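You operate a simulated robot arm through the tools that you are given. There is no shell and no other tool. Be economical: measure what you need, move in short steps, check, and stop when the job is done.

The job below is to be done with a simulated robot arm. You get a single attempt, and the scene is never put back.

## Task
Clamp the short profile in the jig and screw the bracket into the corner.
Fine: profile and bracket lie on the bench; red lever tight; the black hex key fits, put it back in its holder.

It is judged by the outcome, as a careful person would: the job done as asked, and still so three seconds after it is handed in. It fails if anything else is knocked over, pushed out of place, dropped, spilled or broken.

## Robot
A 7-joint arm with a two-finger parallel gripper on a trunk, on a base that drives. Base frame: it is fixed to the floor where the robot stands at the start and does not move with it; the origin is under the middle of the robot, x ahead of it, y to its left, z up; the surface under the hand at the start is at about z = 0.74. Lengths are in m, angles in rad, forces in N, time in s.
With the tool pointing down near the work surface it reaches from about 0.46 to 0.92 m from the robot's upright axis, wherever it stands. Its first joint turns from -2.007 to 2.007 rad. Places, roughly: corner bracket (4x4x3 cm) [0.5, 0, 0.8]; corner of the jig [0.8, -0.2, 0.8]; hole five of the key holder [0.9, 0.6, 0.7]; profile [-0.5, 1.5, 0.75]; red lever [0.7, -0.2, 0.8]; side fence of the jig [0.8, -0.2, 0.8]. Payload 3.91 kg.
Tool frame: the origin (TCP) lies between the finger pads and is the grasp point; the fingertips stand 0.03 m ahead of it; z points along the fingers, y is the line along which they close. Largest opening 0.11 m; finger width 0.02, thickness 0.01; the body of the gripper, 0.048 by 0.112 m, starts 0.055 m behind the TCP.
Orientation is told as [roll, pitch, yaw] about the base's x, y, z axes, in that order, counted from this pose: with the fingers straight down and closing along the base's y, the tool's x points along the base's -x, its y along +y and its z along -z.

## Interface
- The arm moves only by the tool step_arm. Its argument "steps" is text: rows parted by semicolons, each of 7 numbers parted by spaces: the turn, a rotation vector about the tool's x, y, z in rad, then the shift along the tool's x, y, z in m, then the finger opening in m, from 0 to 0.11. In form: rx ry rz tx ty tz gripper; .... A call has 1 to 20 rows; each row is the pose to reach, as a shift and turn from the pose commanded when the call began, along the tool's axes at that moment. Rows are played at 5 a second. More than 0.05 m and 0.15 rad between two rows, or a gripper value outside its range, and nothing of the call is played. Where a pose cannot be reached the arm comes as near as it can. A force on the tool above 40 N (or 10 N above the force at the start of the call, whichever is more), or a blocked arm, ends the call early, and 0.2 s more pass. The fingers move at their own pace (about 0.153 m/s each) and stop on an object; they squeeze with about 40 N. The grip force told is the motor's: it shows also when the fingers shut on nothing. Time passes only in rows, and 0.2 s behind the last, so rows that repeat a pose let the fingers close. The reply holds the time, the measured pose of the TCP, the force on the tool along the base axes, the opening and the grip force, in the units named above and with some noise, with the torque about the TCP (base axes, N m) and any sound that the robot's microphone picked up, and new pictures: "views" is both (left out), scene, wrist or none.
- Cameras (640 x 400 px; columns grow to the right, rows downward): "scene" is now at [0.2224, 0.1806, 1.328]; the picture's right is [-0.26, -0.96, 0.00], its down [-0.66, 0.18, -0.73] and it looks along [0.70, -0.19, -0.68] (base axes); focal length 228 px, centre (320, 200). "wrist" rides on the gripper at [0.072, 0.017, -0.103] in the tool frame; the picture's right is [-0.23, 0.97, 0.00], its down [-0.76, -0.18, -0.62] and it looks along [-0.61, -0.14, 0.78] (tool axes); focal length 222 px, centre (320, 200). There is no depth. A picture from a camera that has moved, and an enlarged one, comes with that camera's place and axes in the base frame and with its lens.
- slide_trunk(by): slides the trunk up (or, below 0, down) by that many m; the arm and the scene camera ride with it, the base frame stays. It gives what a move gives, with no picture.
- steer(legs): drives the robot by 1 to 6 legs, each [ahead, left, turn to the left] in m, m and rad, along the robot's own axes; the way and the turn of a leg run together, so that a leg with both is an arc; at most 1.5 m and 3.142 rad a leg. The arm and the cameras ride along, it lands a little off, and it stops where it bumps. It gives what a move gives, and a new picture of the scene camera.
- aim_head(pan, tilt): turns the head with the scene camera to pan (to the left, within 1.396 rad either way) and tilt (down, from -0.506 to 1.204), counted from straight ahead of the robot. It gives what a move gives, and a new picture of the scene camera.
- zoom(camera, box): a new picture of the part [left, top, right, bottom] of that camera's present view, enlarged. The clock stands still meanwhile.
- hand_in(): hands the job in; it is judged then, once.

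Go step by step. Nothing tells you exact positions but the pictures and the camera data: compare them with the known pose of the tool, close in by small moves and look again before you grip or let go. The budget is 120 turns and 260 pictures, counting those below and the enlarged ones. Unless the task says otherwise, let go and move clear before handing in.

The tools are called after "Call:" by a JSON object that holds its "fn" and its "kwargs". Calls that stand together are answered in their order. step_arm: Moves the arm, as the interface text tells. Its arguments: {"type":"object","properties":{"steps":{"type":"string"},"views":{"type":"string","enum":["both","scene","wrist","none"]}},"required":["steps"]} The other tools are called the same way: slide_trunk (by) slides the trunk up or down; steer (legs) drives the base; aim_head (pan, tilt) turns the head that bears the scene camera; zoom (camera, box) takes an enlarged picture of a part of a camera's view; hand_in () hands the job in.

At the start:

```text
clock: 0.0
tool_pos: [0.6549, -0.1282, 1.1259]
tcp_rot: [-0.001, 0.001, 0.001]
ft_force: [-0.1, 0.1, 0.0]
moment: [0.0, 0.01, -0.01]
width: 0.1102
finger_force: 0.2
trunk travel left (down, up): [-0.675, 0.315]
robot x, y, heading: [-0.0012, -0.0019, -0.008]
head pan, tilt: [-0.267, 0.754]
```

scene: 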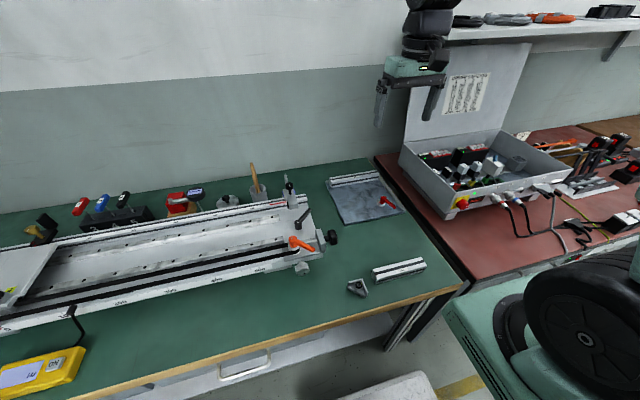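
wrist: 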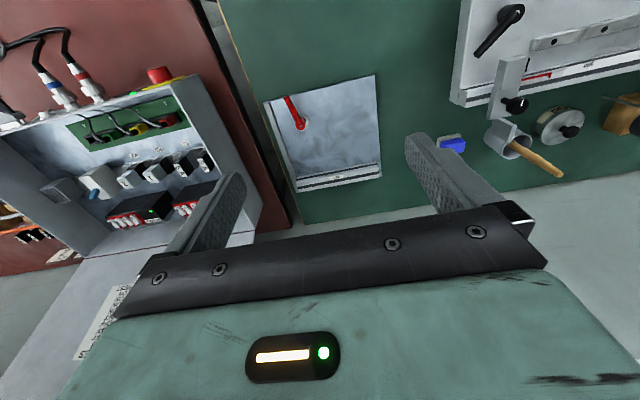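

I see a green bench with a rail jig, a small plate jig with a red lever to the right, a bracket and a short profile near the front edge. I'll enlarge the relevant parts first.

Call:
{"fn": "zoom", "kwargs": {"camera": "scene", "box": [300, 150, 460, 310]}}

Call:
{"fn": "zoom", "kwargs": {"camera": "scene", "box": [20, 150, 340, 350]}}

Call:
{"fn": "zoom", "kwargs": {"camera": "wrist", "box": [240, 60, 400, 220]}}

```text
2.50 times, centred on (380, 230) of scene
camera zoom: at [0.2224, 0.1806, 1.328], right [-0.26, -0.96, 0.0], down [-0.66, 0.18, -0.73], along [0.7, -0.19, -0.68], focal length 571 px, centre (170, 125)
```

zoom: 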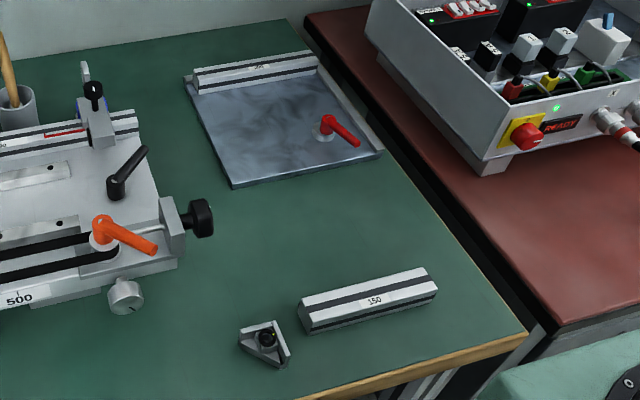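

```text
2.00 times, centred on (180, 250) of scene
camera zoom: at [0.2224, 0.1806, 1.328], right [-0.26, -0.96, 0.0], down [-0.66, 0.18, -0.73], along [0.7, -0.19, -0.68], focal length 457 px, centre (600, 100)
```

zoom: 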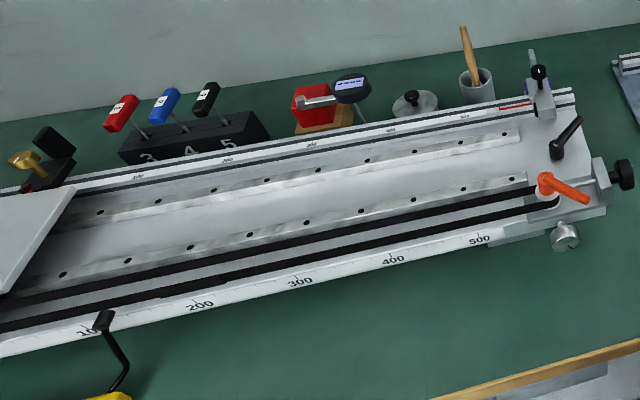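

```text
2.50 times, centred on (320, 140) of wrist
camera zoom: at [0.5808, -0.111, 1.2283], right [0.23, 0.97, 0.0], down [0.76, -0.18, 0.62], along [0.61, -0.14, -0.78], focal length 555 px, centre (320, 350)
```

zoom: 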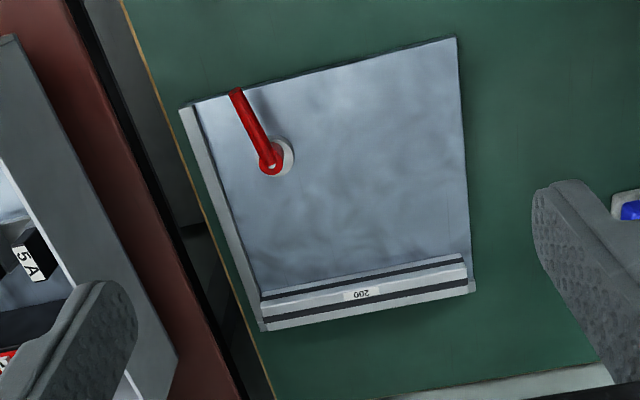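

The plate jig with its red lever is at about x 0.68–0.91, y −0.26–−0.03; a "150" profile lies at about (0.47, −0.11) and the bracket at (0.46, 0.01). The list puts a profile at (−0.5, 1.5), so I'll look there and also at the bracket closer up.

Call:
{"fn": "zoom", "kwargs": {"camera": "scene", "box": [335, 250, 435, 312]}}

Call:
{"fn": "zoom", "kwargs": {"camera": "scene", "box": [320, 160, 420, 222]}}

Call:
{"fn": "aim_head", "kwargs": {"pan": 1.39, "tilt": 0.4}}

```text
6.40 times, centred on (385, 281) of scene
camera zoom: at [0.2224, 0.1806, 1.328], right [-0.26, -0.96, 0.0], down [-0.66, 0.18, -0.73], along [0.7, -0.19, -0.68], focal length 1462 px, centre (-96, -318)
```

zoom: 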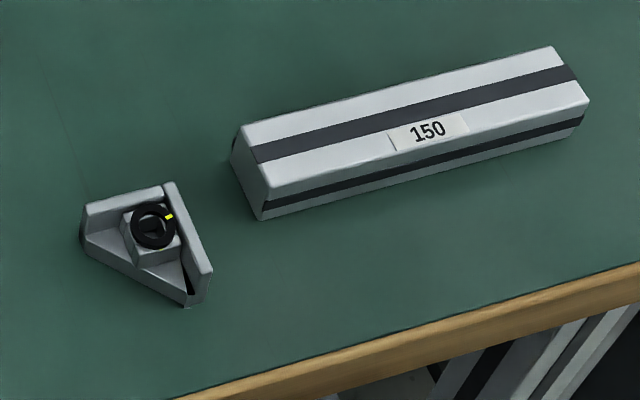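

```text
6.40 times, centred on (370, 191) of scene
camera zoom: at [0.2224, 0.1806, 1.328], right [-0.26, -0.96, 0.0], down [-0.66, 0.18, -0.73], along [0.7, -0.19, -0.68], focal length 1462 px, centre (0, 258)
```

zoom: 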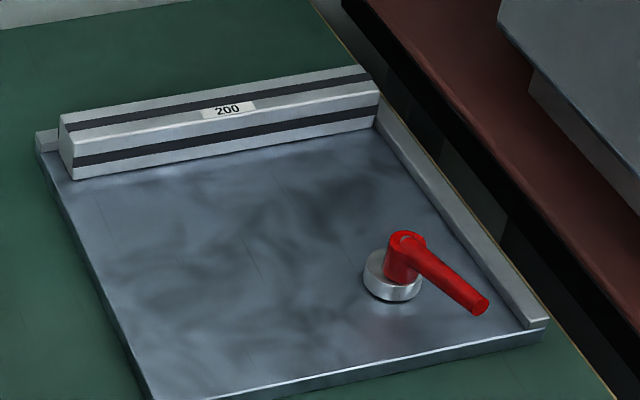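

```text
clock: 1.7
tool_pos: [0.6535, -0.1277, 1.1273]
tcp_rot: [-0.001, -0.002, 0.001]
ft_force: [0.3, -0.3, 0.2]
moment: [0.0, 0.02, 0.0]
width: 0.1101
finger_force: 0.2
trunk travel left (down, up): [-0.675, 0.315]
robot x, y, heading: [0.0001, 0.0013, -0.003]
head pan, tilt: [1.389, 0.4]
camera scene: at [0.1594, 0.2936, 1.3593], right [0.98, -0.18, 0.0], down [-0.07, -0.38, -0.92], along [0.17, 0.91, -0.39], focal length 228 px, centre (320, 200)
```

scene: 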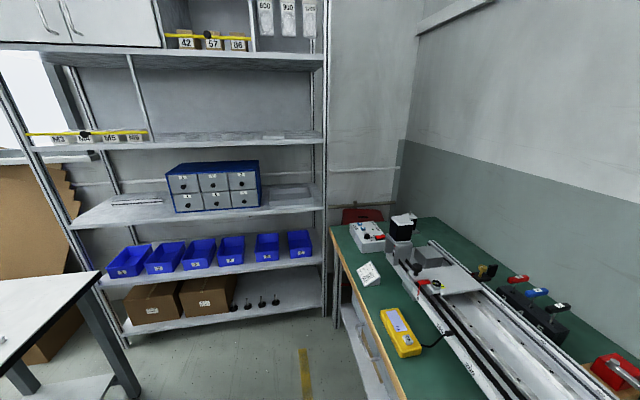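

Nothing profile-like is at the listed spot (only shelves); the "150" profile on the bench beside the bracket is the short one. I'll back up a little for comfortable reach and look down at the parts.

Call:
{"fn": "steer", "kwargs": {"legs": [[-0.12, 0, 0]]}}

Call:
{"fn": "aim_head", "kwargs": {"pan": -0.25, "tilt": 0.8}}

```text
clock: 3.0
tool_pos: [0.5323, -0.1286, 1.1261]
tcp_rot: [-0.002, 0.001, -0.001]
ft_force: [-0.2, -0.1, -0.2]
moment: [0.0, 0.01, 0.0]
width: 0.1099
finger_force: 0.0
trunk travel left (down, up): [-0.675, 0.315]
robot x, y, heading: [-0.1241, 0.0025, -0.001]
head pan, tilt: [1.389, 0.4]
camera scene: at [0.0376, 0.2934, 1.3593], right [0.98, -0.18, 0.0], down [-0.07, -0.38, -0.92], along [0.17, 0.91, -0.39], focal length 228 px, centre (320, 200)
```

scene: 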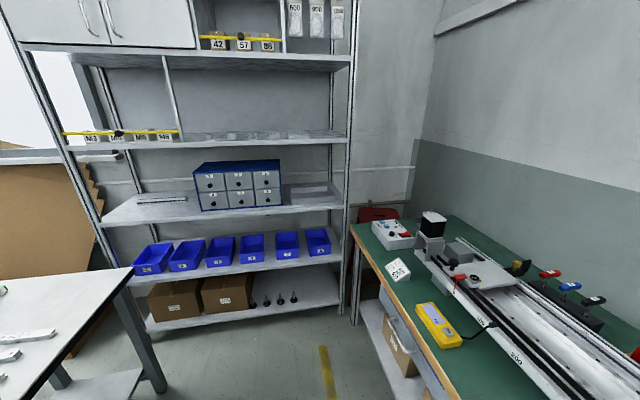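

```text
clock: 4.6
tool_pos: [0.5321, -0.1281, 1.1264]
tcp_rot: [-0.002, 0.0, -0.001]
ft_force: [1.4, 0.7, -0.1]
moment: [-0.01, -0.01, -0.01]
width: 0.1099
finger_force: 0.1
trunk travel left (down, up): [-0.675, 0.315]
robot x, y, heading: [-0.1246, -0.0011, 0.0]
head pan, tilt: [-0.25, 0.799]
camera scene: at [0.0989, 0.1823, 1.3243], right [-0.25, -0.97, 0.0], down [-0.69, 0.18, -0.7], along [0.68, -0.17, -0.72], focal length 228 px, centre (320, 200)
```

scene: 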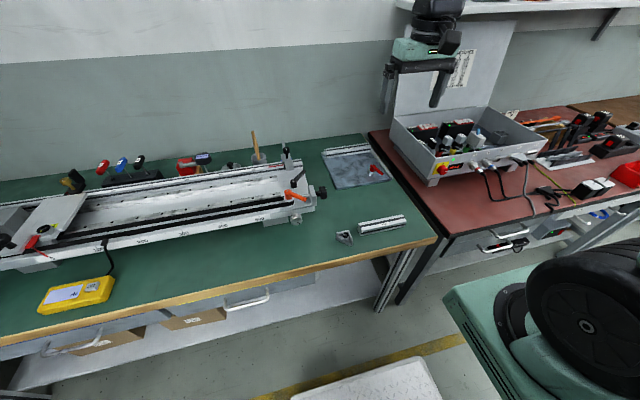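

On the white table to the left there do seem to be pieces lying. I'll look there properly before choosing the profile.

Call:
{"fn": "steer", "kwargs": {"legs": [[0, 0, 0.9]]}}

Call:
{"fn": "aim_head", "kwargs": {"pan": 1.1, "tilt": 0.5}}

```text
clock: 7.3
tool_pos: [0.391, 0.4272, 1.1257]
tcp_rot: [0.0, 0.001, 0.888]
ft_force: [-0.6, -0.2, 0.1]
moment: [0.0, 0.01, 0.01]
width: 0.1102
finger_force: 0.1
trunk travel left (down, up): [-0.675, 0.315]
robot x, y, heading: [-0.1224, 0.0022, 0.885]
head pan, tilt: [-0.25, 0.799]
camera scene: at [-0.1261, 0.2852, 1.3242], right [0.6, -0.8, 0.0], down [-0.58, -0.43, -0.7], along [0.56, 0.42, -0.72], focal length 228 px, centre (320, 200)
```

scene: 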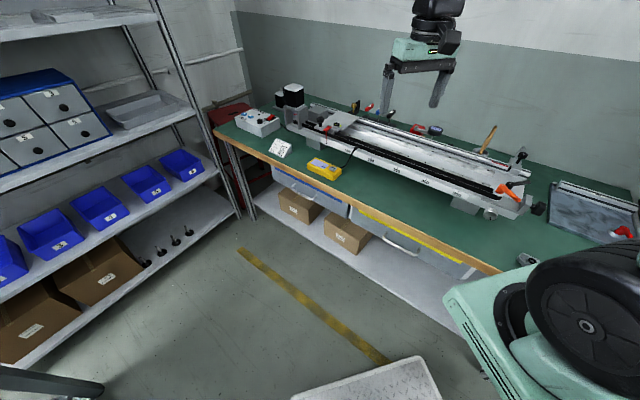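

```text
clock: 8.8
tool_pos: [0.3896, 0.4269, 1.1268]
tcp_rot: [-0.002, 0.0, 0.887]
ft_force: [-0.6, -0.2, 1.2]
moment: [0.01, -0.01, -0.03]
width: 0.11
finger_force: 0.0
trunk travel left (down, up): [-0.675, 0.315]
robot x, y, heading: [-0.1216, -0.0042, 0.89]
head pan, tilt: [1.1, 0.499]
camera scene: at [-0.2277, 0.3204, 1.3502], right [0.91, 0.4, 0.0], down [0.19, -0.44, -0.88], along [-0.35, 0.8, -0.48], focal length 228 px, centre (320, 200)
```

scene: 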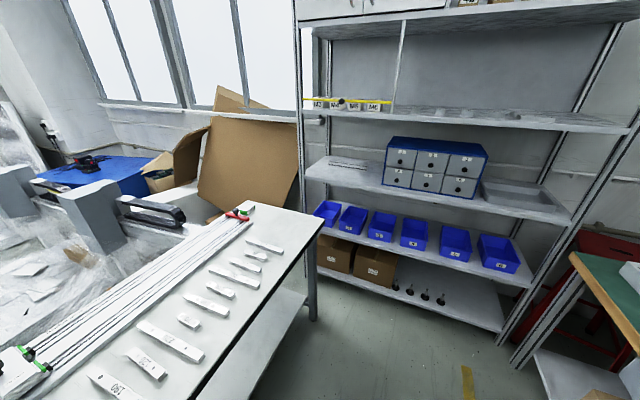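

Call:
{"fn": "zoom", "kwargs": {"camera": "scene", "box": [80, 220, 320, 400]}}

Call:
{"fn": "zoom", "kwargs": {"camera": "scene", "box": [170, 225, 298, 305]}}

```text
2.22 times, centred on (200, 310) of scene
camera zoom: at [-0.2277, 0.3204, 1.3502], right [0.91, 0.4, 0.0], down [0.19, -0.44, -0.88], along [-0.35, 0.8, -0.48], focal length 508 px, centre (587, -44)
```

zoom: 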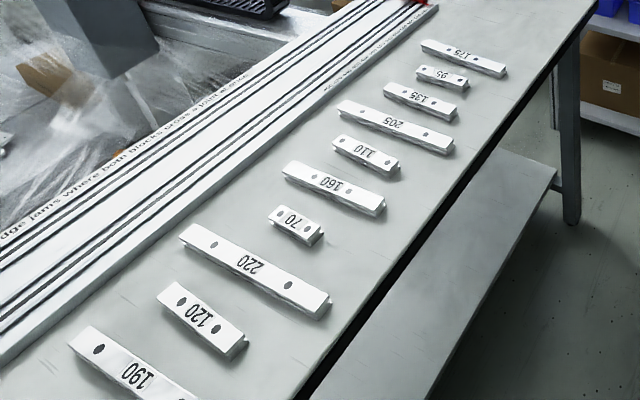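

```text
5.00 times, centred on (234, 265) of scene
camera zoom: at [-0.2277, 0.3204, 1.3502], right [0.91, 0.4, 0.0], down [0.19, -0.44, -0.88], along [-0.35, 0.8, -0.48], focal length 1143 px, centre (750, -125)
```

zoom: 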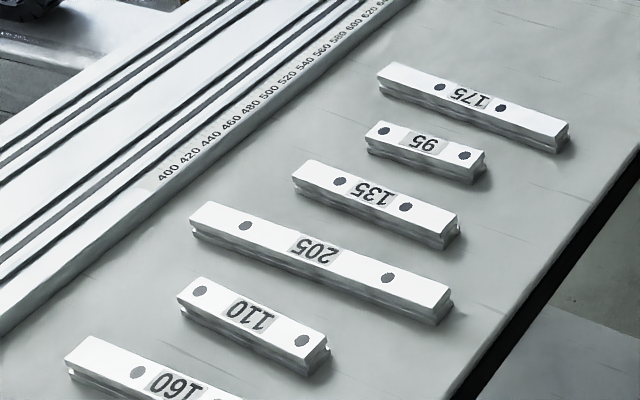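

Those are drilled spacer blocks of another station, so the grooved "150" profile is the one. I'll turn back to the bench.

Call:
{"fn": "steer", "kwargs": {"legs": [[0, 0, -0.89]]}}

Call:
{"fn": "aim_head", "kwargs": {"pan": -0.3, "tilt": 0.9}}

```text
clock: 11.6
tool_pos: [0.5286, -0.1443, 1.127]
tcp_rot: [-0.001, 0.0, -0.025]
ft_force: [-0.3, 0.1, -0.6]
moment: [-0.02, 0.01, 0.0]
width: 0.1103
finger_force: 0.1
trunk travel left (down, up): [-0.675, 0.315]
robot x, y, heading: [-0.1228, -0.0004, -0.028]
head pan, tilt: [1.1, 0.499]
camera scene: at [0.0688, 0.2789, 1.3502], right [0.88, -0.48, 0.0], down [-0.23, -0.42, -0.88], along [0.42, 0.77, -0.48], focal length 228 px, centre (320, 200)
```

scene: 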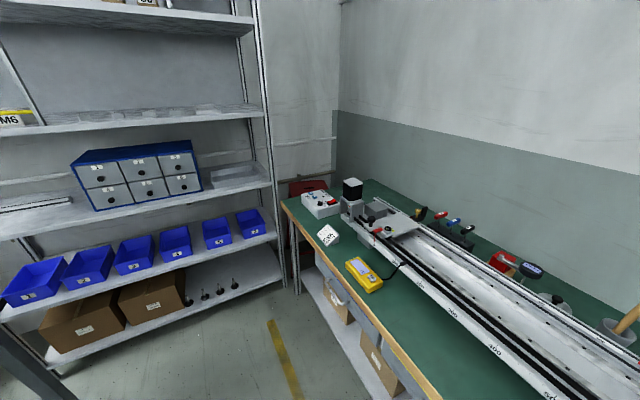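

```text
clock: 13.1
tool_pos: [0.5283, -0.1437, 1.1261]
tcp_rot: [-0.002, 0.001, -0.025]
ft_force: [-0.1, 0.2, -0.2]
moment: [0.01, -0.02, 0.0]
width: 0.1102
finger_force: 0.1
trunk travel left (down, up): [-0.675, 0.315]
robot x, y, heading: [-0.1226, 0.0031, -0.025]
head pan, tilt: [-0.3, 0.901]
camera scene: at [0.097, 0.1749, 1.3163], right [-0.32, -0.95, 0.0], down [-0.74, 0.25, -0.62], along [0.59, -0.2, -0.78], focal length 228 px, centre (320, 200)
```

scene: 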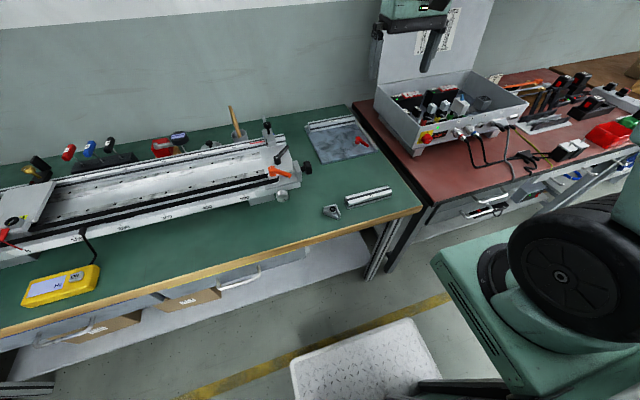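

Back at the bench. I'll turn the gripper a quarter turn (fingers closing across the profile) and look at bracket and profile with the wrist camera.

Call:
{"fn": "step_arm", "kwargs": {"steps": "0 0 0.14 0.003 0.027 0.011 0.11;0 0 0.28 0.005 0.054 0.023 0.11;0 0 0.42 0.008 0.08 0.034 0.11;0 0 0.56 0.01 0.107 0.046 0.11;0 0 0.70 0.013 0.134 0.057 0.11;0 0 0.84 0.015 0.16 0.069 0.11;0 0 0.98 0.018 0.187 0.08 0.11;0 0 1.12 0.02 0.214 0.092 0.11;0 0 1.26 0.023 0.24 0.103 0.11;0 0 1.40 0.025 0.267 0.115 0.11;0 0 1.545 0.028 0.294 0.126 0.11;0 0 1.545 0.028 0.294 0.126 0.11", "views": "wrist"}}

```text
clock: 15.7
tool_pos: [0.509, 0.1515, 1.0025]
tcp_rot: [0.0, -0.001, -1.57]
ft_force: [1.2, -0.1, 0.0]
moment: [0.0, -0.01, 0.01]
width: 0.1099
finger_force: 0.1
trunk travel left (down, up): [-0.675, 0.315]
robot x, y, heading: [-0.1234, 0.0005, -0.023]
head pan, tilt: [-0.3, 0.901]
camera wrist: at [0.5243, 0.2245, 1.1046], right [0.97, -0.23, 0.0], down [-0.18, -0.76, 0.62], along [-0.14, -0.61, -0.78], focal length 222 px, centre (320, 200)
```

wrist: 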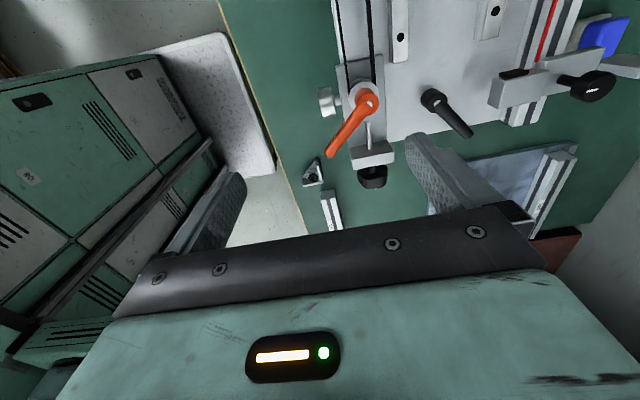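

The wrist view is flipped; parts appear above the fingers when they lie nearer the camera. I shift toward −y and a bit lower.

Call:
{"fn": "step_arm", "kwargs": {"steps": "0 0 0 -0.04 0 0.02 0.11;0 0 0 -0.08 -0.01 0.04 0.11;0 0 0 -0.12 -0.02 0.06 0.11;0 0 0 -0.15 -0.02 0.07 0.11;0 0 0 -0.15 -0.02 0.07 0.11", "views": "wrist"}}

Call:
{"fn": "zoom", "kwargs": {"camera": "wrist", "box": [240, 60, 440, 240]}}

Call:
{"fn": "zoom", "kwargs": {"camera": "scene", "box": [300, 170, 420, 245]}}

```text
clock: 16.9
tool_pos: [0.4858, 0.0005, 0.9304]
tcp_rot: [0.0, -0.003, -1.568]
ft_force: [-0.6, 0.4, 0.5]
moment: [0.01, 0.02, -0.04]
width: 0.1102
finger_force: 0.1
trunk travel left (down, up): [-0.675, 0.315]
robot x, y, heading: [-0.1217, 0.0026, -0.018]
head pan, tilt: [-0.3, 0.901]
camera wrist: at [0.5026, 0.0728, 1.0324], right [0.97, -0.23, 0.0], down [-0.18, -0.76, 0.62], along [-0.14, -0.61, -0.78], focal length 222 px, centre (320, 200)
```

wrist: 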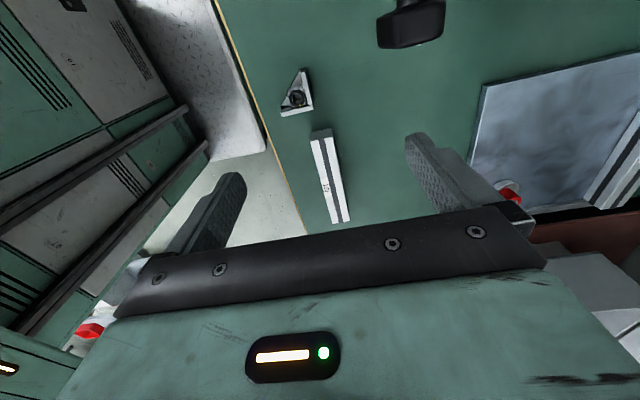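

```text
2.22 times, centred on (340, 150) of wrist
camera zoom: at [0.5026, 0.0728, 1.0324], right [0.97, -0.23, 0.0], down [-0.18, -0.76, 0.62], along [-0.14, -0.61, -0.78], focal length 494 px, centre (276, 311)
```

zoom: 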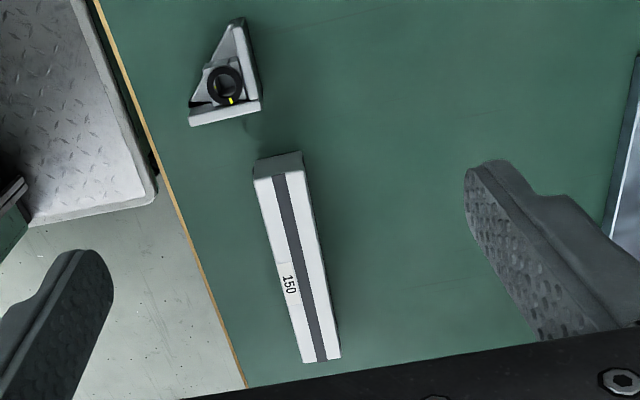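

```text
5.33 times, centred on (360, 208) of scene
camera zoom: at [0.097, 0.1749, 1.3163], right [-0.32, -0.95, 0.0], down [-0.74, 0.25, -0.62], along [0.59, -0.2, -0.78], focal length 1219 px, centre (107, 160)
```

zoom: 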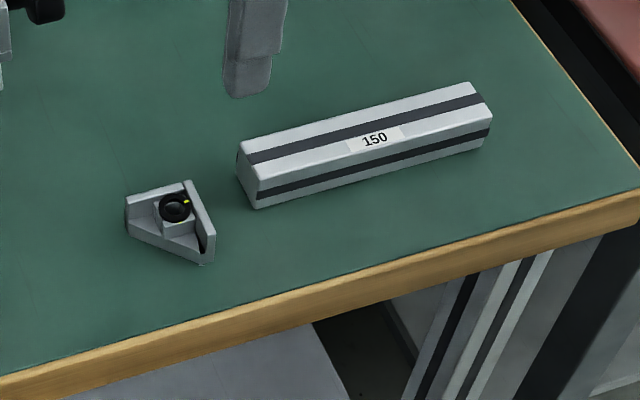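

The bracket (right-angle corner at ≈(0.477, −0.004), legs toward −x and +y) already has the orientation needed for the jig corner. The profile runs along y, centre ≈(0.479, −0.112); I go above it and check before gripping.

Call:
{"fn": "step_arm", "kwargs": {"steps": "0 0 0 -0.04 -0.002 0.03 0.11;0 0 0 -0.08 -0.005 0.06 0.11;0 0 0 -0.1125 -0.007 0.09 0.11;0 0 0 -0.1125 -0.007 0.11 0.11;0 0 0 -0.1125 -0.007 0.11 0.11", "views": "both"}}

Call:
{"fn": "zoom", "kwargs": {"camera": "scene", "box": [300, 130, 440, 218]}}

```text
clock: 18.1
tool_pos: [0.4793, -0.1114, 0.8212]
tcp_rot: [0.0, -0.002, -1.568]
ft_force: [0.0, -0.3, -0.2]
moment: [0.02, -0.03, -0.02]
width: 0.1098
finger_force: 0.1
trunk travel left (down, up): [-0.675, 0.315]
robot x, y, heading: [-0.1208, 0.0025, -0.027]
head pan, tilt: [-0.3, 0.901]
camera scene: at [0.097, 0.1748, 1.3163], right [-0.32, -0.95, 0.0], down [-0.74, 0.25, -0.62], along [0.59, -0.2, -0.78], focal length 228 px, centre (320, 200)
camera wrist: at [0.4941, -0.0391, 0.9225], right [0.97, -0.23, 0.0], down [-0.18, -0.76, 0.62], along [-0.14, -0.61, -0.78], focal length 222 px, centre (320, 200)
```

scene: 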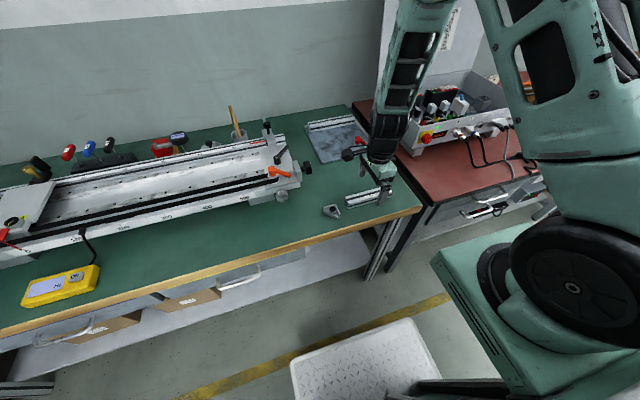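
wrist: 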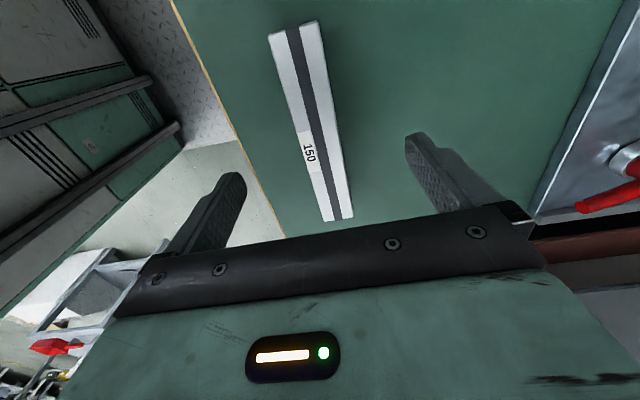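

```text
4.55 times, centred on (370, 174) of scene
camera zoom: at [0.097, 0.1748, 1.3163], right [-0.32, -0.95, 0.0], down [-0.74, 0.25, -0.62], along [0.59, -0.2, -0.78], focal length 1039 px, centre (93, 318)
```

zoom: 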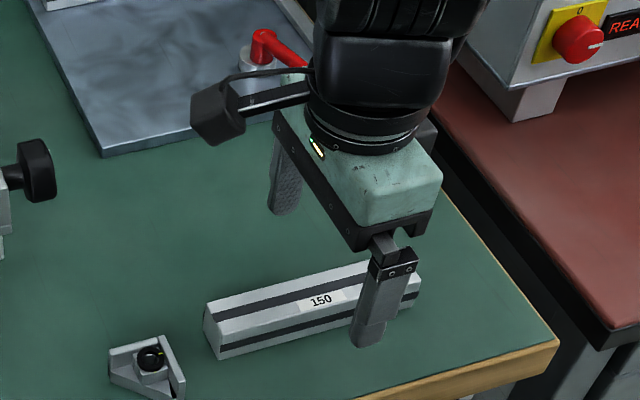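

Fingers straddle the profile's middle. Lower to grip its upper half and close.

Call:
{"fn": "step_arm", "kwargs": {"steps": "0 0 0 0 0 0.02 0.11;0 0 0 0 0 0.036 0.11;0 0 0 0 0 0.036 0.06;0 0 0 0 0 0.036 0.02;0 0 0 0 0 0.036 0.02;0 0 0 0 0 0.036 0.02", "views": "wrist"}}

Call:
{"fn": "zoom", "kwargs": {"camera": "scene", "box": [300, 150, 440, 238]}}

```text
clock: 19.5
tool_pos: [0.4806, -0.1111, 0.7844]
tcp_rot: [0.001, -0.001, -1.569]
ft_force: [0.2, 0.8, 0.3]
moment: [0.01, -0.03, -0.02]
width: 0.0293
finger_force: 39.6
trunk travel left (down, up): [-0.675, 0.315]
robot x, y, heading: [-0.1229, 0.004, -0.02]
head pan, tilt: [-0.3, 0.901]
camera wrist: at [0.4957, -0.0388, 0.8866], right [0.97, -0.23, 0.0], down [-0.18, -0.76, 0.62], along [-0.14, -0.61, -0.78], focal length 222 px, centre (320, 200)
```

wrist: 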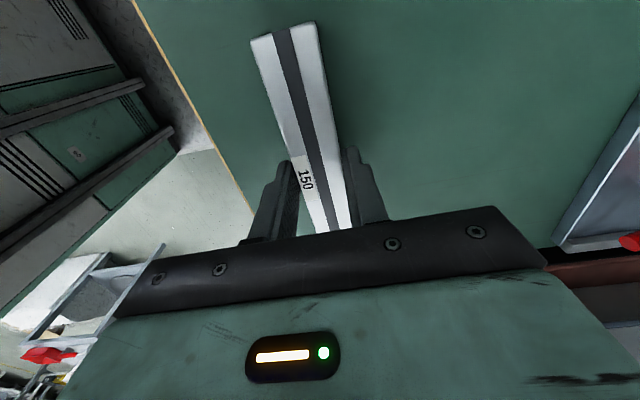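

```text
4.55 times, centred on (370, 194) of scene
camera zoom: at [0.0971, 0.1748, 1.3163], right [-0.32, -0.95, 0.0], down [-0.74, 0.25, -0.62], along [0.59, -0.2, -0.78], focal length 1039 px, centre (93, 227)
```

zoom: 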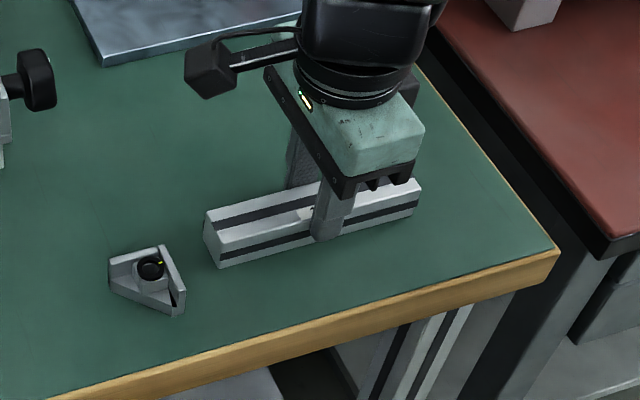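

Gripped (29 mm). Lift clear, then turn it to lie along x.

Call:
{"fn": "step_arm", "kwargs": {"steps": "0 0 0 0 0 -0.04 0.02;0 0 0 0 0 -0.08 0.02;0 0 0 0 0 -0.12 0.02;0 0 -0.14 0 0.01 -0.15 0.02;0 0 -0.28 0 0.02 -0.166 0.02;0 0 -0.42 0 0.03 -0.166 0.02;0 0 -0.56 0 0.045 -0.166 0.02;0 0 -0.70 0 0.06 -0.166 0.02;0 0 -0.84 -0.01 0.07 -0.166 0.02;0 0 -0.98 -0.02 0.08 -0.166 0.02;0 0 -1.12 -0.03 0.09 -0.166 0.02;0 0 -1.26 -0.04 0.1 -0.166 0.02;0 0 -1.40 -0.05 0.11 -0.166 0.02;0 0 -1.54 -0.06 0.12 -0.166 0.02;0 0 -1.569 -0.06 0.12 -0.166 0.02;0 0 -1.569 -0.06 0.12 -0.166 0.02", "views": "wrist"}}

Call:
{"fn": "steer", "kwargs": {"legs": [[0.12, 0, 0.02]]}}

Call:
{"fn": "aim_head", "kwargs": {"pan": -0.3, "tilt": 0.75}}

Call:
{"fn": "zoom", "kwargs": {"camera": "scene", "box": [270, 120, 430, 220]}}

```text
clock: 22.9
tool_pos: [0.6024, -0.1704, 0.9512]
tcp_rot: [-0.003, 0.0, 0.0]
ft_force: [-0.1, 0.9, -1.2]
moment: [0.01, -0.03, 0.01]
width: 0.029
finger_force: 40.2
trunk travel left (down, up): [-0.675, 0.315]
robot x, y, heading: [-0.1228, 0.0015, -0.024]
head pan, tilt: [-0.3, 0.901]
camera wrist: at [0.5283, -0.1544, 1.0532], right [0.23, 0.97, 0.0], down [0.76, -0.18, 0.62], along [0.61, -0.14, -0.78], focal length 222 px, centre (320, 200)
```

wrist: 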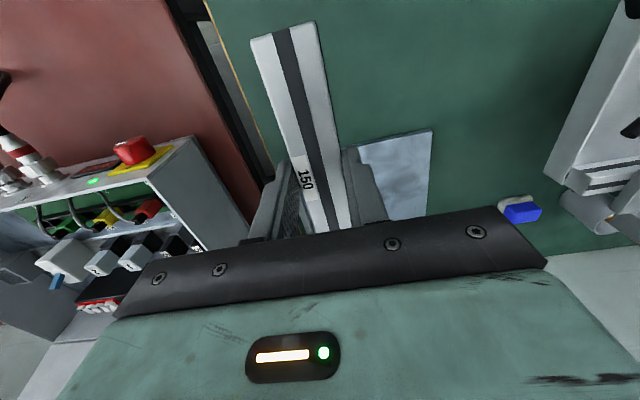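

```text
clock: 24.1
tool_pos: [0.7269, -0.1588, 0.9512]
tcp_rot: [-0.002, 0.0, 0.019]
ft_force: [0.0, 0.2, -2.2]
moment: [-0.04, 0.02, 0.01]
width: 0.0291
finger_force: 40.0
trunk travel left (down, up): [-0.675, 0.315]
robot x, y, heading: [0.0009, 0.0002, -0.007]
head pan, tilt: [-0.3, 0.901]
camera scene: at [0.2148, 0.1773, 1.3163], right [-0.3, -0.95, 0.0], down [-0.75, 0.24, -0.62], along [0.59, -0.19, -0.78], focal length 228 px, centre (320, 200)
```

scene: 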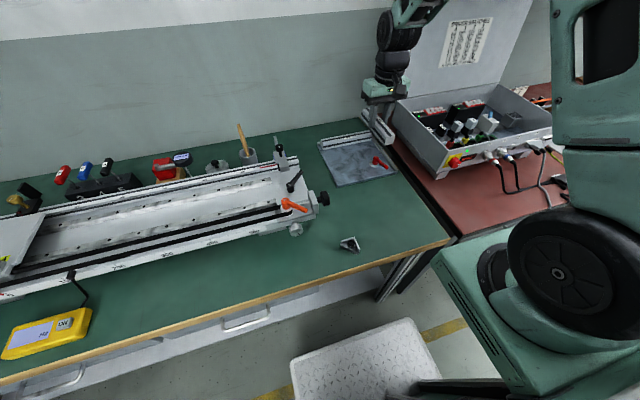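

```text
clock: 24.8
tool_pos: [0.7278, -0.1592, 0.9514]
tcp_rot: [-0.002, 0.0, 0.018]
ft_force: [-0.3, -0.6, -1.9]
moment: [0.01, 0.03, -0.02]
width: 0.0292
finger_force: 40.3
trunk travel left (down, up): [-0.675, 0.315]
robot x, y, heading: [-0.0034, -0.0031, -0.003]
head pan, tilt: [-0.3, 0.75]
camera scene: at [0.2218, 0.1751, 1.3282], right [-0.3, -0.95, 0.0], down [-0.65, 0.21, -0.73], along [0.7, -0.22, -0.68], focal length 228 px, centre (320, 200)
```

scene: 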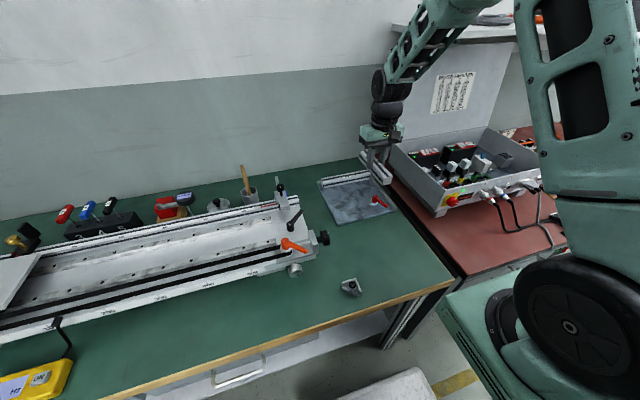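

```text
4.00 times, centred on (350, 170) of scene
camera zoom: at [0.2218, 0.1751, 1.3282], right [-0.3, -0.95, 0.0], down [-0.65, 0.21, -0.73], along [0.7, -0.22, -0.68], focal length 914 px, centre (200, 320)
```

zoom: 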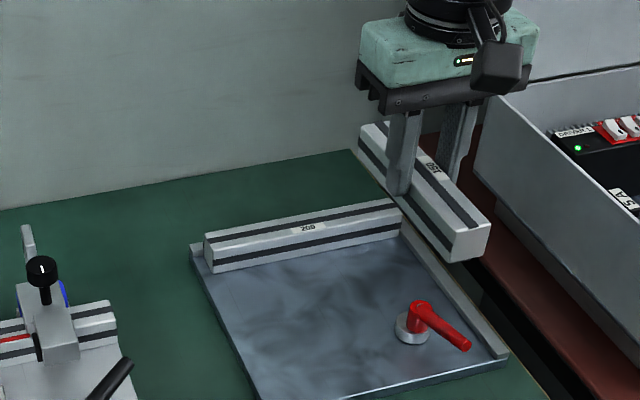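

The profile is held along x. I'll take a sharper look at the jig to fix the fence and corner positions.

Call:
{"fn": "zoom", "kwargs": {"camera": "scene", "box": [312, 165, 408, 225]}}

Call:
{"fn": "zoom", "kwargs": {"camera": "scene", "box": [360, 170, 408, 200]}}

```text
6.67 times, centred on (360, 195) of scene
camera zoom: at [0.2218, 0.1751, 1.3282], right [-0.3, -0.95, 0.0], down [-0.65, 0.21, -0.73], along [0.7, -0.22, -0.68], focal length 1523 px, centre (53, 233)
```

zoom: 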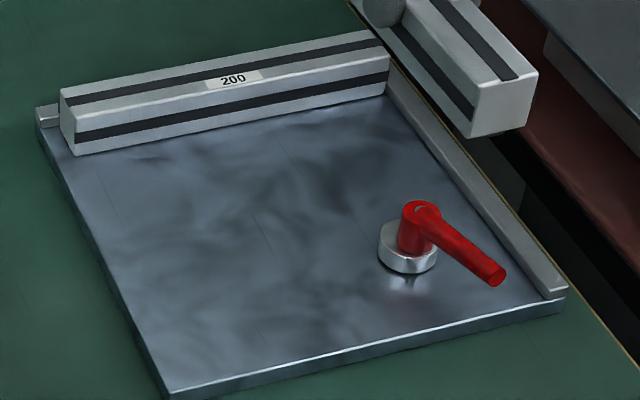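

```text
13.33 times, centred on (384, 185) of scene
camera zoom: at [0.2218, 0.1751, 1.3282], right [-0.3, -0.95, 0.0], down [-0.65, 0.21, -0.73], along [0.7, -0.22, -0.68], focal length 3047 px, centre (-533, 400)
```

zoom: 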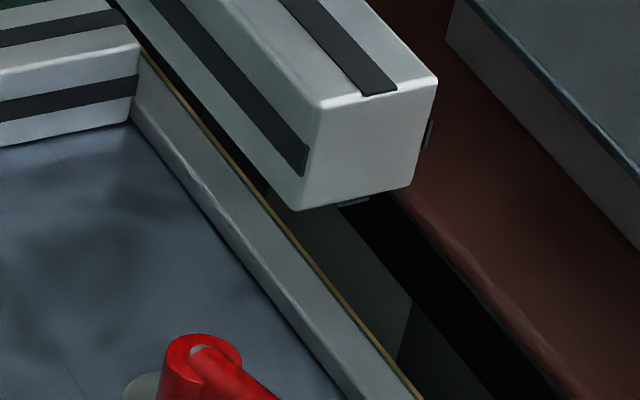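

The jig plate top is at z≈0.752, long profile's inner face at x≈0.873, fence face at y≈−0.243 and about 1 cm tall, lever hub at (0.732, −0.186). I carry the profile over its place at (0.796, −0.226).

Call:
{"fn": "step_arm", "kwargs": {"steps": "0 0 0.018 -0.03 -0.035 0.03 0.02;0 0 0.018 -0.0645 -0.067 0.06 0.02;0 0 0.018 -0.0645 -0.067 0.10 0.02;0 0 0.018 -0.0645 -0.067 0.12 0.02;0 0 0.018 -0.0645 -0.067 0.12 0.02", "views": "wrist"}}

Call:
{"fn": "zoom", "kwargs": {"camera": "scene", "box": [312, 165, 408, 225]}}

```text
refused: row 1 steps farther than a row can; nothing moved
```

```text
6.67 times, centred on (360, 195) of scene
camera zoom: at [0.2218, 0.1751, 1.3282], right [-0.3, -0.95, 0.0], down [-0.65, 0.21, -0.73], along [0.7, -0.22, -0.68], focal length 1523 px, centre (53, 233)
```

zoom: 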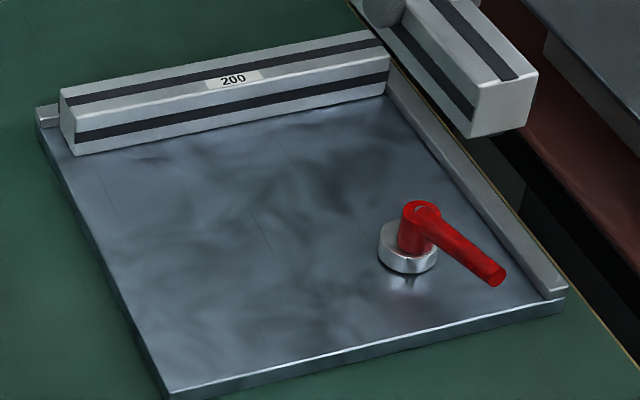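

Row was too long; I repeat in smaller rows.

Call:
{"fn": "step_arm", "kwargs": {"steps": "0 0 0.018 -0.02 -0.025 0.01 0.02;0 0 0.018 -0.045 -0.05 0.03 0.02;0 0 0.018 -0.0645 -0.067 0.06 0.02;0 0 0.018 -0.0645 -0.067 0.09 0.02;0 0 0.018 -0.0645 -0.067 0.12 0.02;0 0 0.018 -0.0645 -0.067 0.12 0.02", "views": "wrist"}}

Call:
{"fn": "zoom", "kwargs": {"camera": "scene", "box": [312, 165, 408, 225]}}

```text
clock: 26.2
tool_pos: [0.7912, -0.227, 0.8347]
tcp_rot: [-0.001, -0.001, 0.001]
ft_force: [-0.6, 0.1, -1.0]
moment: [-0.01, -0.01, -0.02]
width: 0.0291
finger_force: 40.1
trunk travel left (down, up): [-0.675, 0.315]
robot x, y, heading: [0.0003, -0.0013, -0.011]
head pan, tilt: [-0.3, 0.75]
camera wrist: at [0.718, -0.2105, 0.9359], right [0.23, 0.97, 0.0], down [0.76, -0.18, 0.62], along [0.61, -0.14, -0.78], focal length 222 px, centre (320, 200)
```

wrist: 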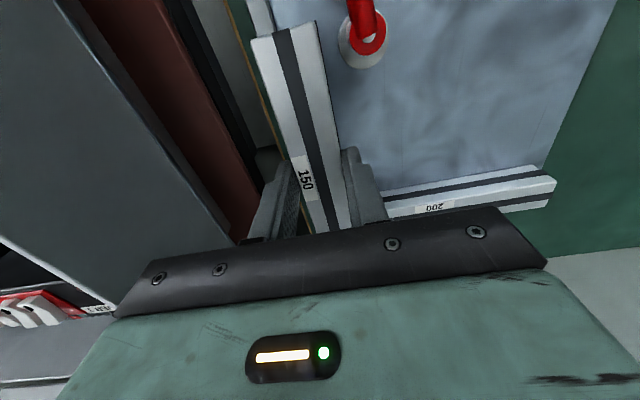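

```text
6.67 times, centred on (360, 195) of scene
camera zoom: at [0.2218, 0.175, 1.3282], right [-0.3, -0.95, 0.0], down [-0.65, 0.21, -0.73], along [0.7, -0.22, -0.68], focal length 1523 px, centre (53, 233)
```

zoom: 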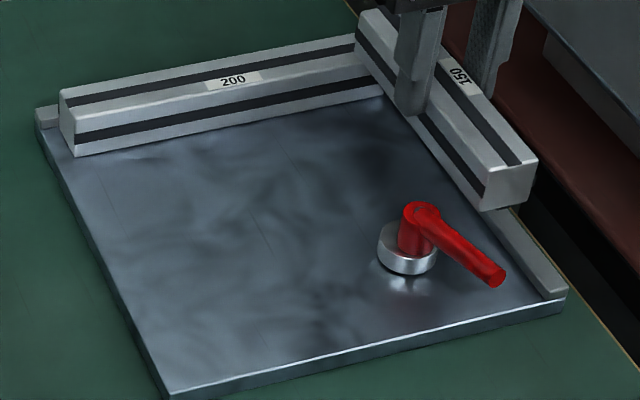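

Clear of the long profile and over the fence side. Lower in small steps until it touches the plate.

Call:
{"fn": "step_arm", "kwargs": {"steps": "0 0 0 0 0 0.015 0.02;0 0 0 0 0 0.03 0.02;0 0 0 0 0 0.035 0.02;0 0 0 0 0 0.037 0.02", "views": "none"}}

Call:
{"fn": "zoom", "kwargs": {"camera": "scene", "box": [312, 165, 408, 225]}}

```text
clock: 26.8
tool_pos: [0.7934, -0.2275, 0.8113]
tcp_rot: [-0.002, -0.007, 0.001]
ft_force: [-4.8, -1.4, 13.6]
moment: [0.02, -0.08, 0.1]
width: 0.0294
finger_force: 40.1
trunk travel left (down, up): [-0.675, 0.315]
robot x, y, heading: [-0.0019, -0.0028, -0.007]
head pan, tilt: [-0.3, 0.75]
stopped in row 2: the force on the tool passed its limit at 41 N (the readings are from after the stop); the commanded pose is now the measured one
```

```text
6.67 times, centred on (360, 195) of scene
camera zoom: at [0.2209, 0.1752, 1.3284], right [-0.3, -0.95, 0.0], down [-0.65, 0.2, -0.73], along [0.7, -0.22, -0.68], focal length 1523 px, centre (53, 233)
```

zoom: 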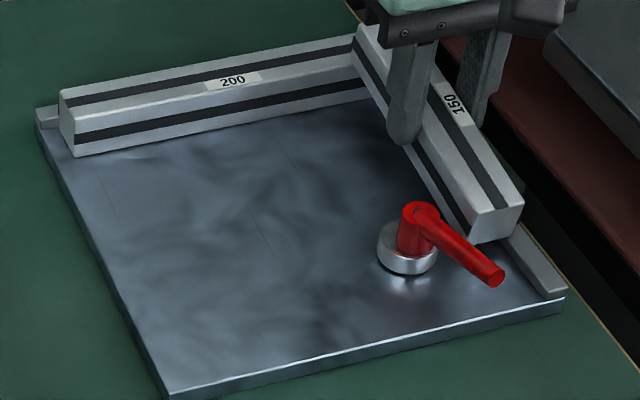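

It touched early — its outer bottom edge seems to sit on the fence top. Lift a little, shift 9 mm away from the fence and lower again.

Call:
{"fn": "step_arm", "kwargs": {"steps": "0 0 0 0 0 -0.008 0.02;0 0 0 0 0.009 -0.008 0.02;0 0 0 0 0.009 0.0 0.02;0 0 0 0 0.009 0.004 0.02;0 0 0 0 0.009 0.008 0.02;0 0 0 0 0.009 0.01 0.02;0 0 0 0 0.009 0.012 0.02", "views": "wrist"}}

Call:
{"fn": "zoom", "kwargs": {"camera": "scene", "box": [312, 165, 408, 225]}}

```text
clock: 28.1
tool_pos: [0.7944, -0.2183, 0.8078]
tcp_rot: [-0.003, -0.012, 0.001]
ft_force: [-5.7, 2.4, 20.3]
moment: [0.2, 0.27, 0.06]
width: 0.0294
finger_force: 40.3
trunk travel left (down, up): [-0.675, 0.315]
robot x, y, heading: [0.0019, -0.0021, -0.008]
head pan, tilt: [-0.3, 0.75]
stopped in row 6: the force on the tool passed its limit at 41 N (the readings are from after the stop); the commanded pose is now the measured one
camera wrist: at [0.7194, -0.2012, 0.9085], right [0.23, 0.97, 0.0], down [0.76, -0.18, 0.63], along [0.62, -0.14, -0.78], focal length 222 px, centre (320, 200)
```

wrist: 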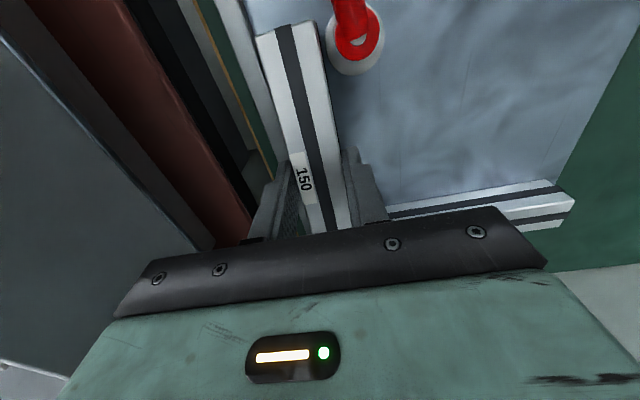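

```text
6.67 times, centred on (360, 195) of scene
camera zoom: at [0.2205, 0.1753, 1.3284], right [-0.3, -0.95, 0.0], down [-0.65, 0.2, -0.73], along [0.7, -0.22, -0.68], focal length 1523 px, centre (53, 233)
```

zoom: 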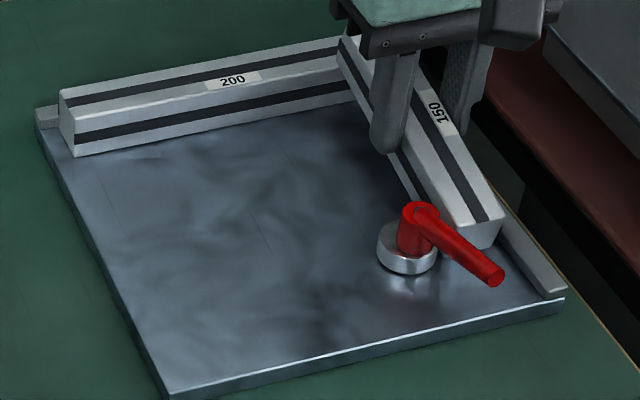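

It stopped again only 3 mm lower. I zoom in to see whether profile, finger or lever is what touches.

Call:
{"fn": "zoom", "kwargs": {"camera": "scene", "box": [358, 168, 406, 198]}}

Call:
{"fn": "zoom", "kwargs": {"camera": "wrist", "box": [230, 0, 390, 100]}}

```text
13.33 times, centred on (382, 183) of scene
camera zoom: at [0.2205, 0.1753, 1.3284], right [-0.3, -0.95, 0.0], down [-0.65, 0.2, -0.73], along [0.7, -0.22, -0.68], focal length 3047 px, centre (-507, 427)
```

zoom: 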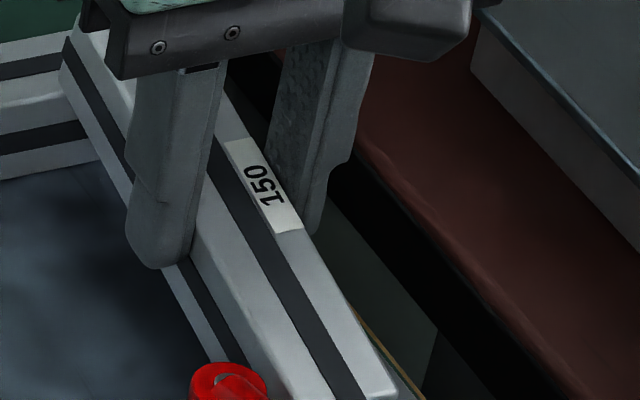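

```text
4.00 times, centred on (310, 50) of wrist
camera zoom: at [0.7194, -0.2012, 0.9085], right [0.23, 0.97, 0.0], down [0.76, -0.18, 0.63], along [0.62, -0.14, -0.78], focal length 888 px, centre (360, 800)
```

zoom: 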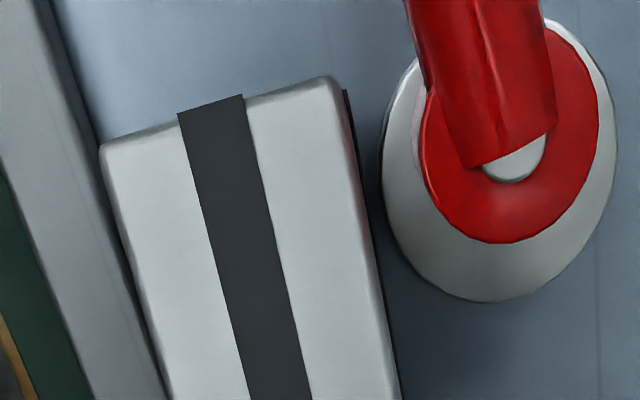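

The profile's far end is resting on top of the long profile (the wall is nearer than I took it). Lift, pull back 2 cm toward me and look.

Call:
{"fn": "step_arm", "kwargs": {"steps": "0 0 0 0 0 -0.02 0.02;0 0 0 0 0 -0.03 0.02;0 0 0 0.02 0 -0.03 0.02;0 0 0 0.02 0 -0.03 0.02", "views": "wrist"}}

Call:
{"fn": "zoom", "kwargs": {"camera": "scene", "box": [336, 155, 416, 205]}}

```text
clock: 29.1
tool_pos: [0.7735, -0.2177, 0.8338]
tcp_rot: [-0.003, -0.005, -0.001]
ft_force: [-0.5, 0.0, -1.3]
moment: [-0.01, 0.02, 0.0]
width: 0.0292
finger_force: 40.0
trunk travel left (down, up): [-0.675, 0.315]
robot x, y, heading: [-0.0012, -0.0032, -0.002]
head pan, tilt: [-0.3, 0.75]
camera wrist: at [0.6989, -0.2007, 0.9367], right [0.23, 0.97, 0.0], down [0.76, -0.18, 0.63], along [0.61, -0.14, -0.78], focal length 222 px, centre (320, 200)
```

wrist: 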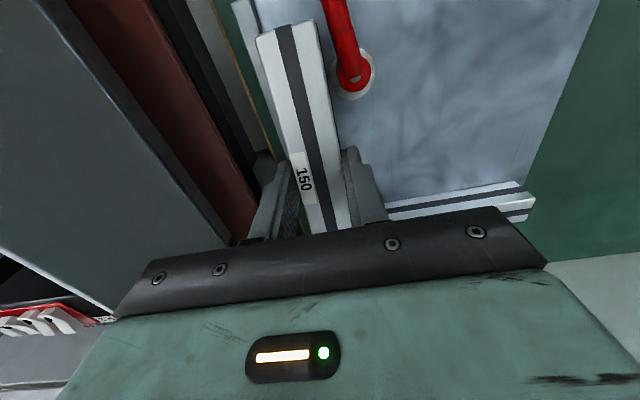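

```text
8.00 times, centred on (376, 180) of scene
camera zoom: at [0.2218, 0.175, 1.3282], right [-0.3, -0.95, 0.0], down [-0.65, 0.21, -0.73], along [0.7, -0.22, -0.68], focal length 1828 px, centre (-128, 360)
```

zoom: 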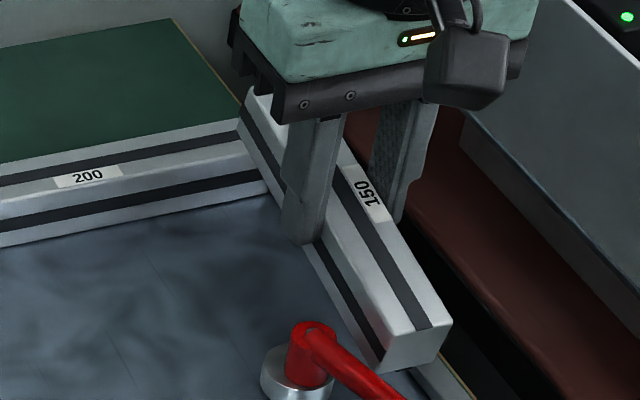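

The touch tilted the profile in the grip a little (far end up); pressing it flat on the plate will level it. I check lateral clearance to fence and lever first.

Call:
{"fn": "zoom", "kwargs": {"camera": "wrist", "box": [220, 0, 396, 110]}}

```text
3.64 times, centred on (308, 55) of wrist
camera zoom: at [0.6989, -0.2007, 0.9367], right [0.23, 0.97, 0.0], down [0.76, -0.18, 0.63], along [0.61, -0.14, -0.78], focal length 808 px, centre (364, 727)
```

zoom: 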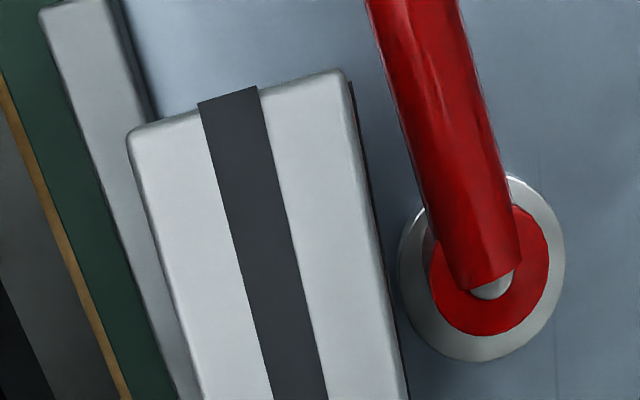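

Fence face at y≈−0.238, lever/disc edge at ≈−0.199: 5 mm clearance either side at y≈−0.2185. Lowering and pressing gently.

Call:
{"fn": "step_arm", "kwargs": {"steps": "0 0 0 -0.002 -0.001 0.012 0.02;0 0 0 -0.002 -0.001 0.022 0.02;0 0 0 -0.002 -0.001 0.028 0.02;0 0 0 -0.002 -0.001 0.032 0.02;0 0 0 -0.002 -0.001 0.035 0.02;0 0 0 -0.002 -0.001 0.037 0.02;0 0 0 -0.002 -0.001 0.039 0.02;0 0 0 -0.002 -0.001 0.041 0.02", "views": "wrist"}}

Call:
{"fn": "zoom", "kwargs": {"camera": "scene", "box": [336, 155, 416, 205]}}

```text
clock: 30.9
tool_pos: [0.7762, -0.2191, 0.7951]
tcp_rot: [-0.004, -0.009, 0.001]
ft_force: [5.3, -0.4, 16.1]
moment: [0.06, 1.06, -0.08]
width: 0.0292
finger_force: 40.1
trunk travel left (down, up): [-0.675, 0.315]
robot x, y, heading: [-0.0009, -0.0027, -0.007]
head pan, tilt: [-0.3, 0.75]
camera wrist: at [0.7018, -0.2017, 0.896], right [0.23, 0.97, 0.0], down [0.76, -0.18, 0.63], along [0.61, -0.14, -0.78], focal length 222 px, centre (320, 200)
```

wrist: 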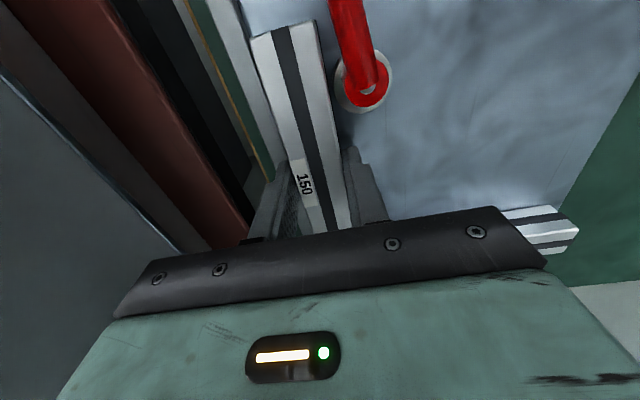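

```text
8.00 times, centred on (376, 180) of scene
camera zoom: at [0.2213, 0.1753, 1.3283], right [-0.3, -0.95, 0.0], down [-0.65, 0.2, -0.73], along [0.7, -0.22, -0.68], focal length 1828 px, centre (-128, 360)
```

zoom: 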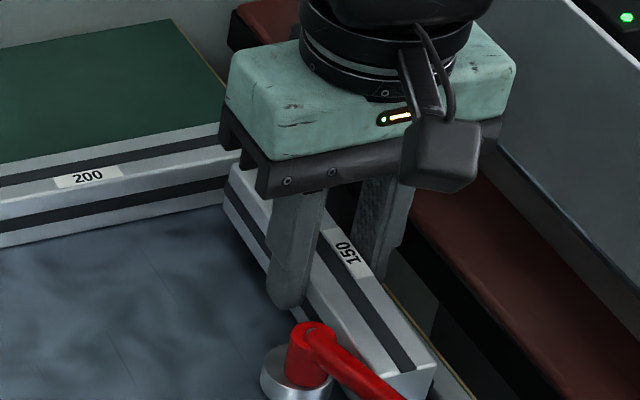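

The near end touches the plate (torque tells so); press on a few millimetres to level it.

Call:
{"fn": "step_arm", "kwargs": {"steps": "0 0 0 0 0 0.002 0.02;0 0 0 0 0 0.004 0.02;0 0 0 0 0 0.006 0.02;0 0 0 0 0 0.008 0.02;0 0 0 0 0 0.010 0.02", "views": "none"}}

Call:
{"fn": "zoom", "kwargs": {"camera": "scene", "box": [336, 155, 416, 205]}}

```text
clock: 31.9
tool_pos: [0.7757, -0.2194, 0.7897]
tcp_rot: [-0.003, -0.009, -0.002]
ft_force: [-11.0, 3.5, 21.1]
moment: [-0.42, 0.55, -0.31]
width: 0.0291
finger_force: 39.8
trunk travel left (down, up): [-0.675, 0.315]
robot x, y, heading: [-0.0022, -0.0005, -0.008]
head pan, tilt: [-0.3, 0.75]
stopped in row 5: the force on the tool passed its limit at 43 N (the readings are from after the stop); the commanded pose is now the measured one
```

```text
8.00 times, centred on (376, 180) of scene
camera zoom: at [0.2203, 0.1755, 1.3283], right [-0.3, -0.95, 0.0], down [-0.65, 0.2, -0.73], along [0.7, -0.22, -0.68], focal length 1828 px, centre (-128, 360)
```

zoom: 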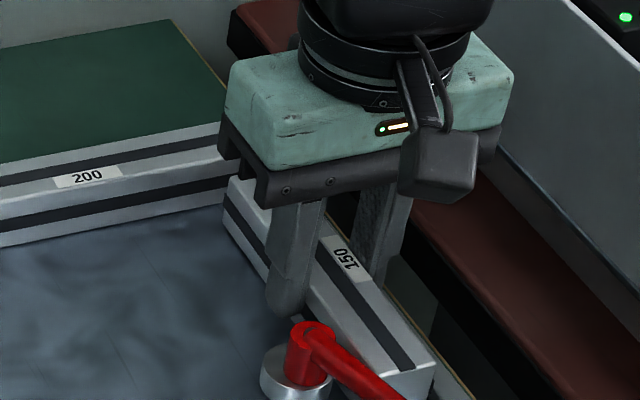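

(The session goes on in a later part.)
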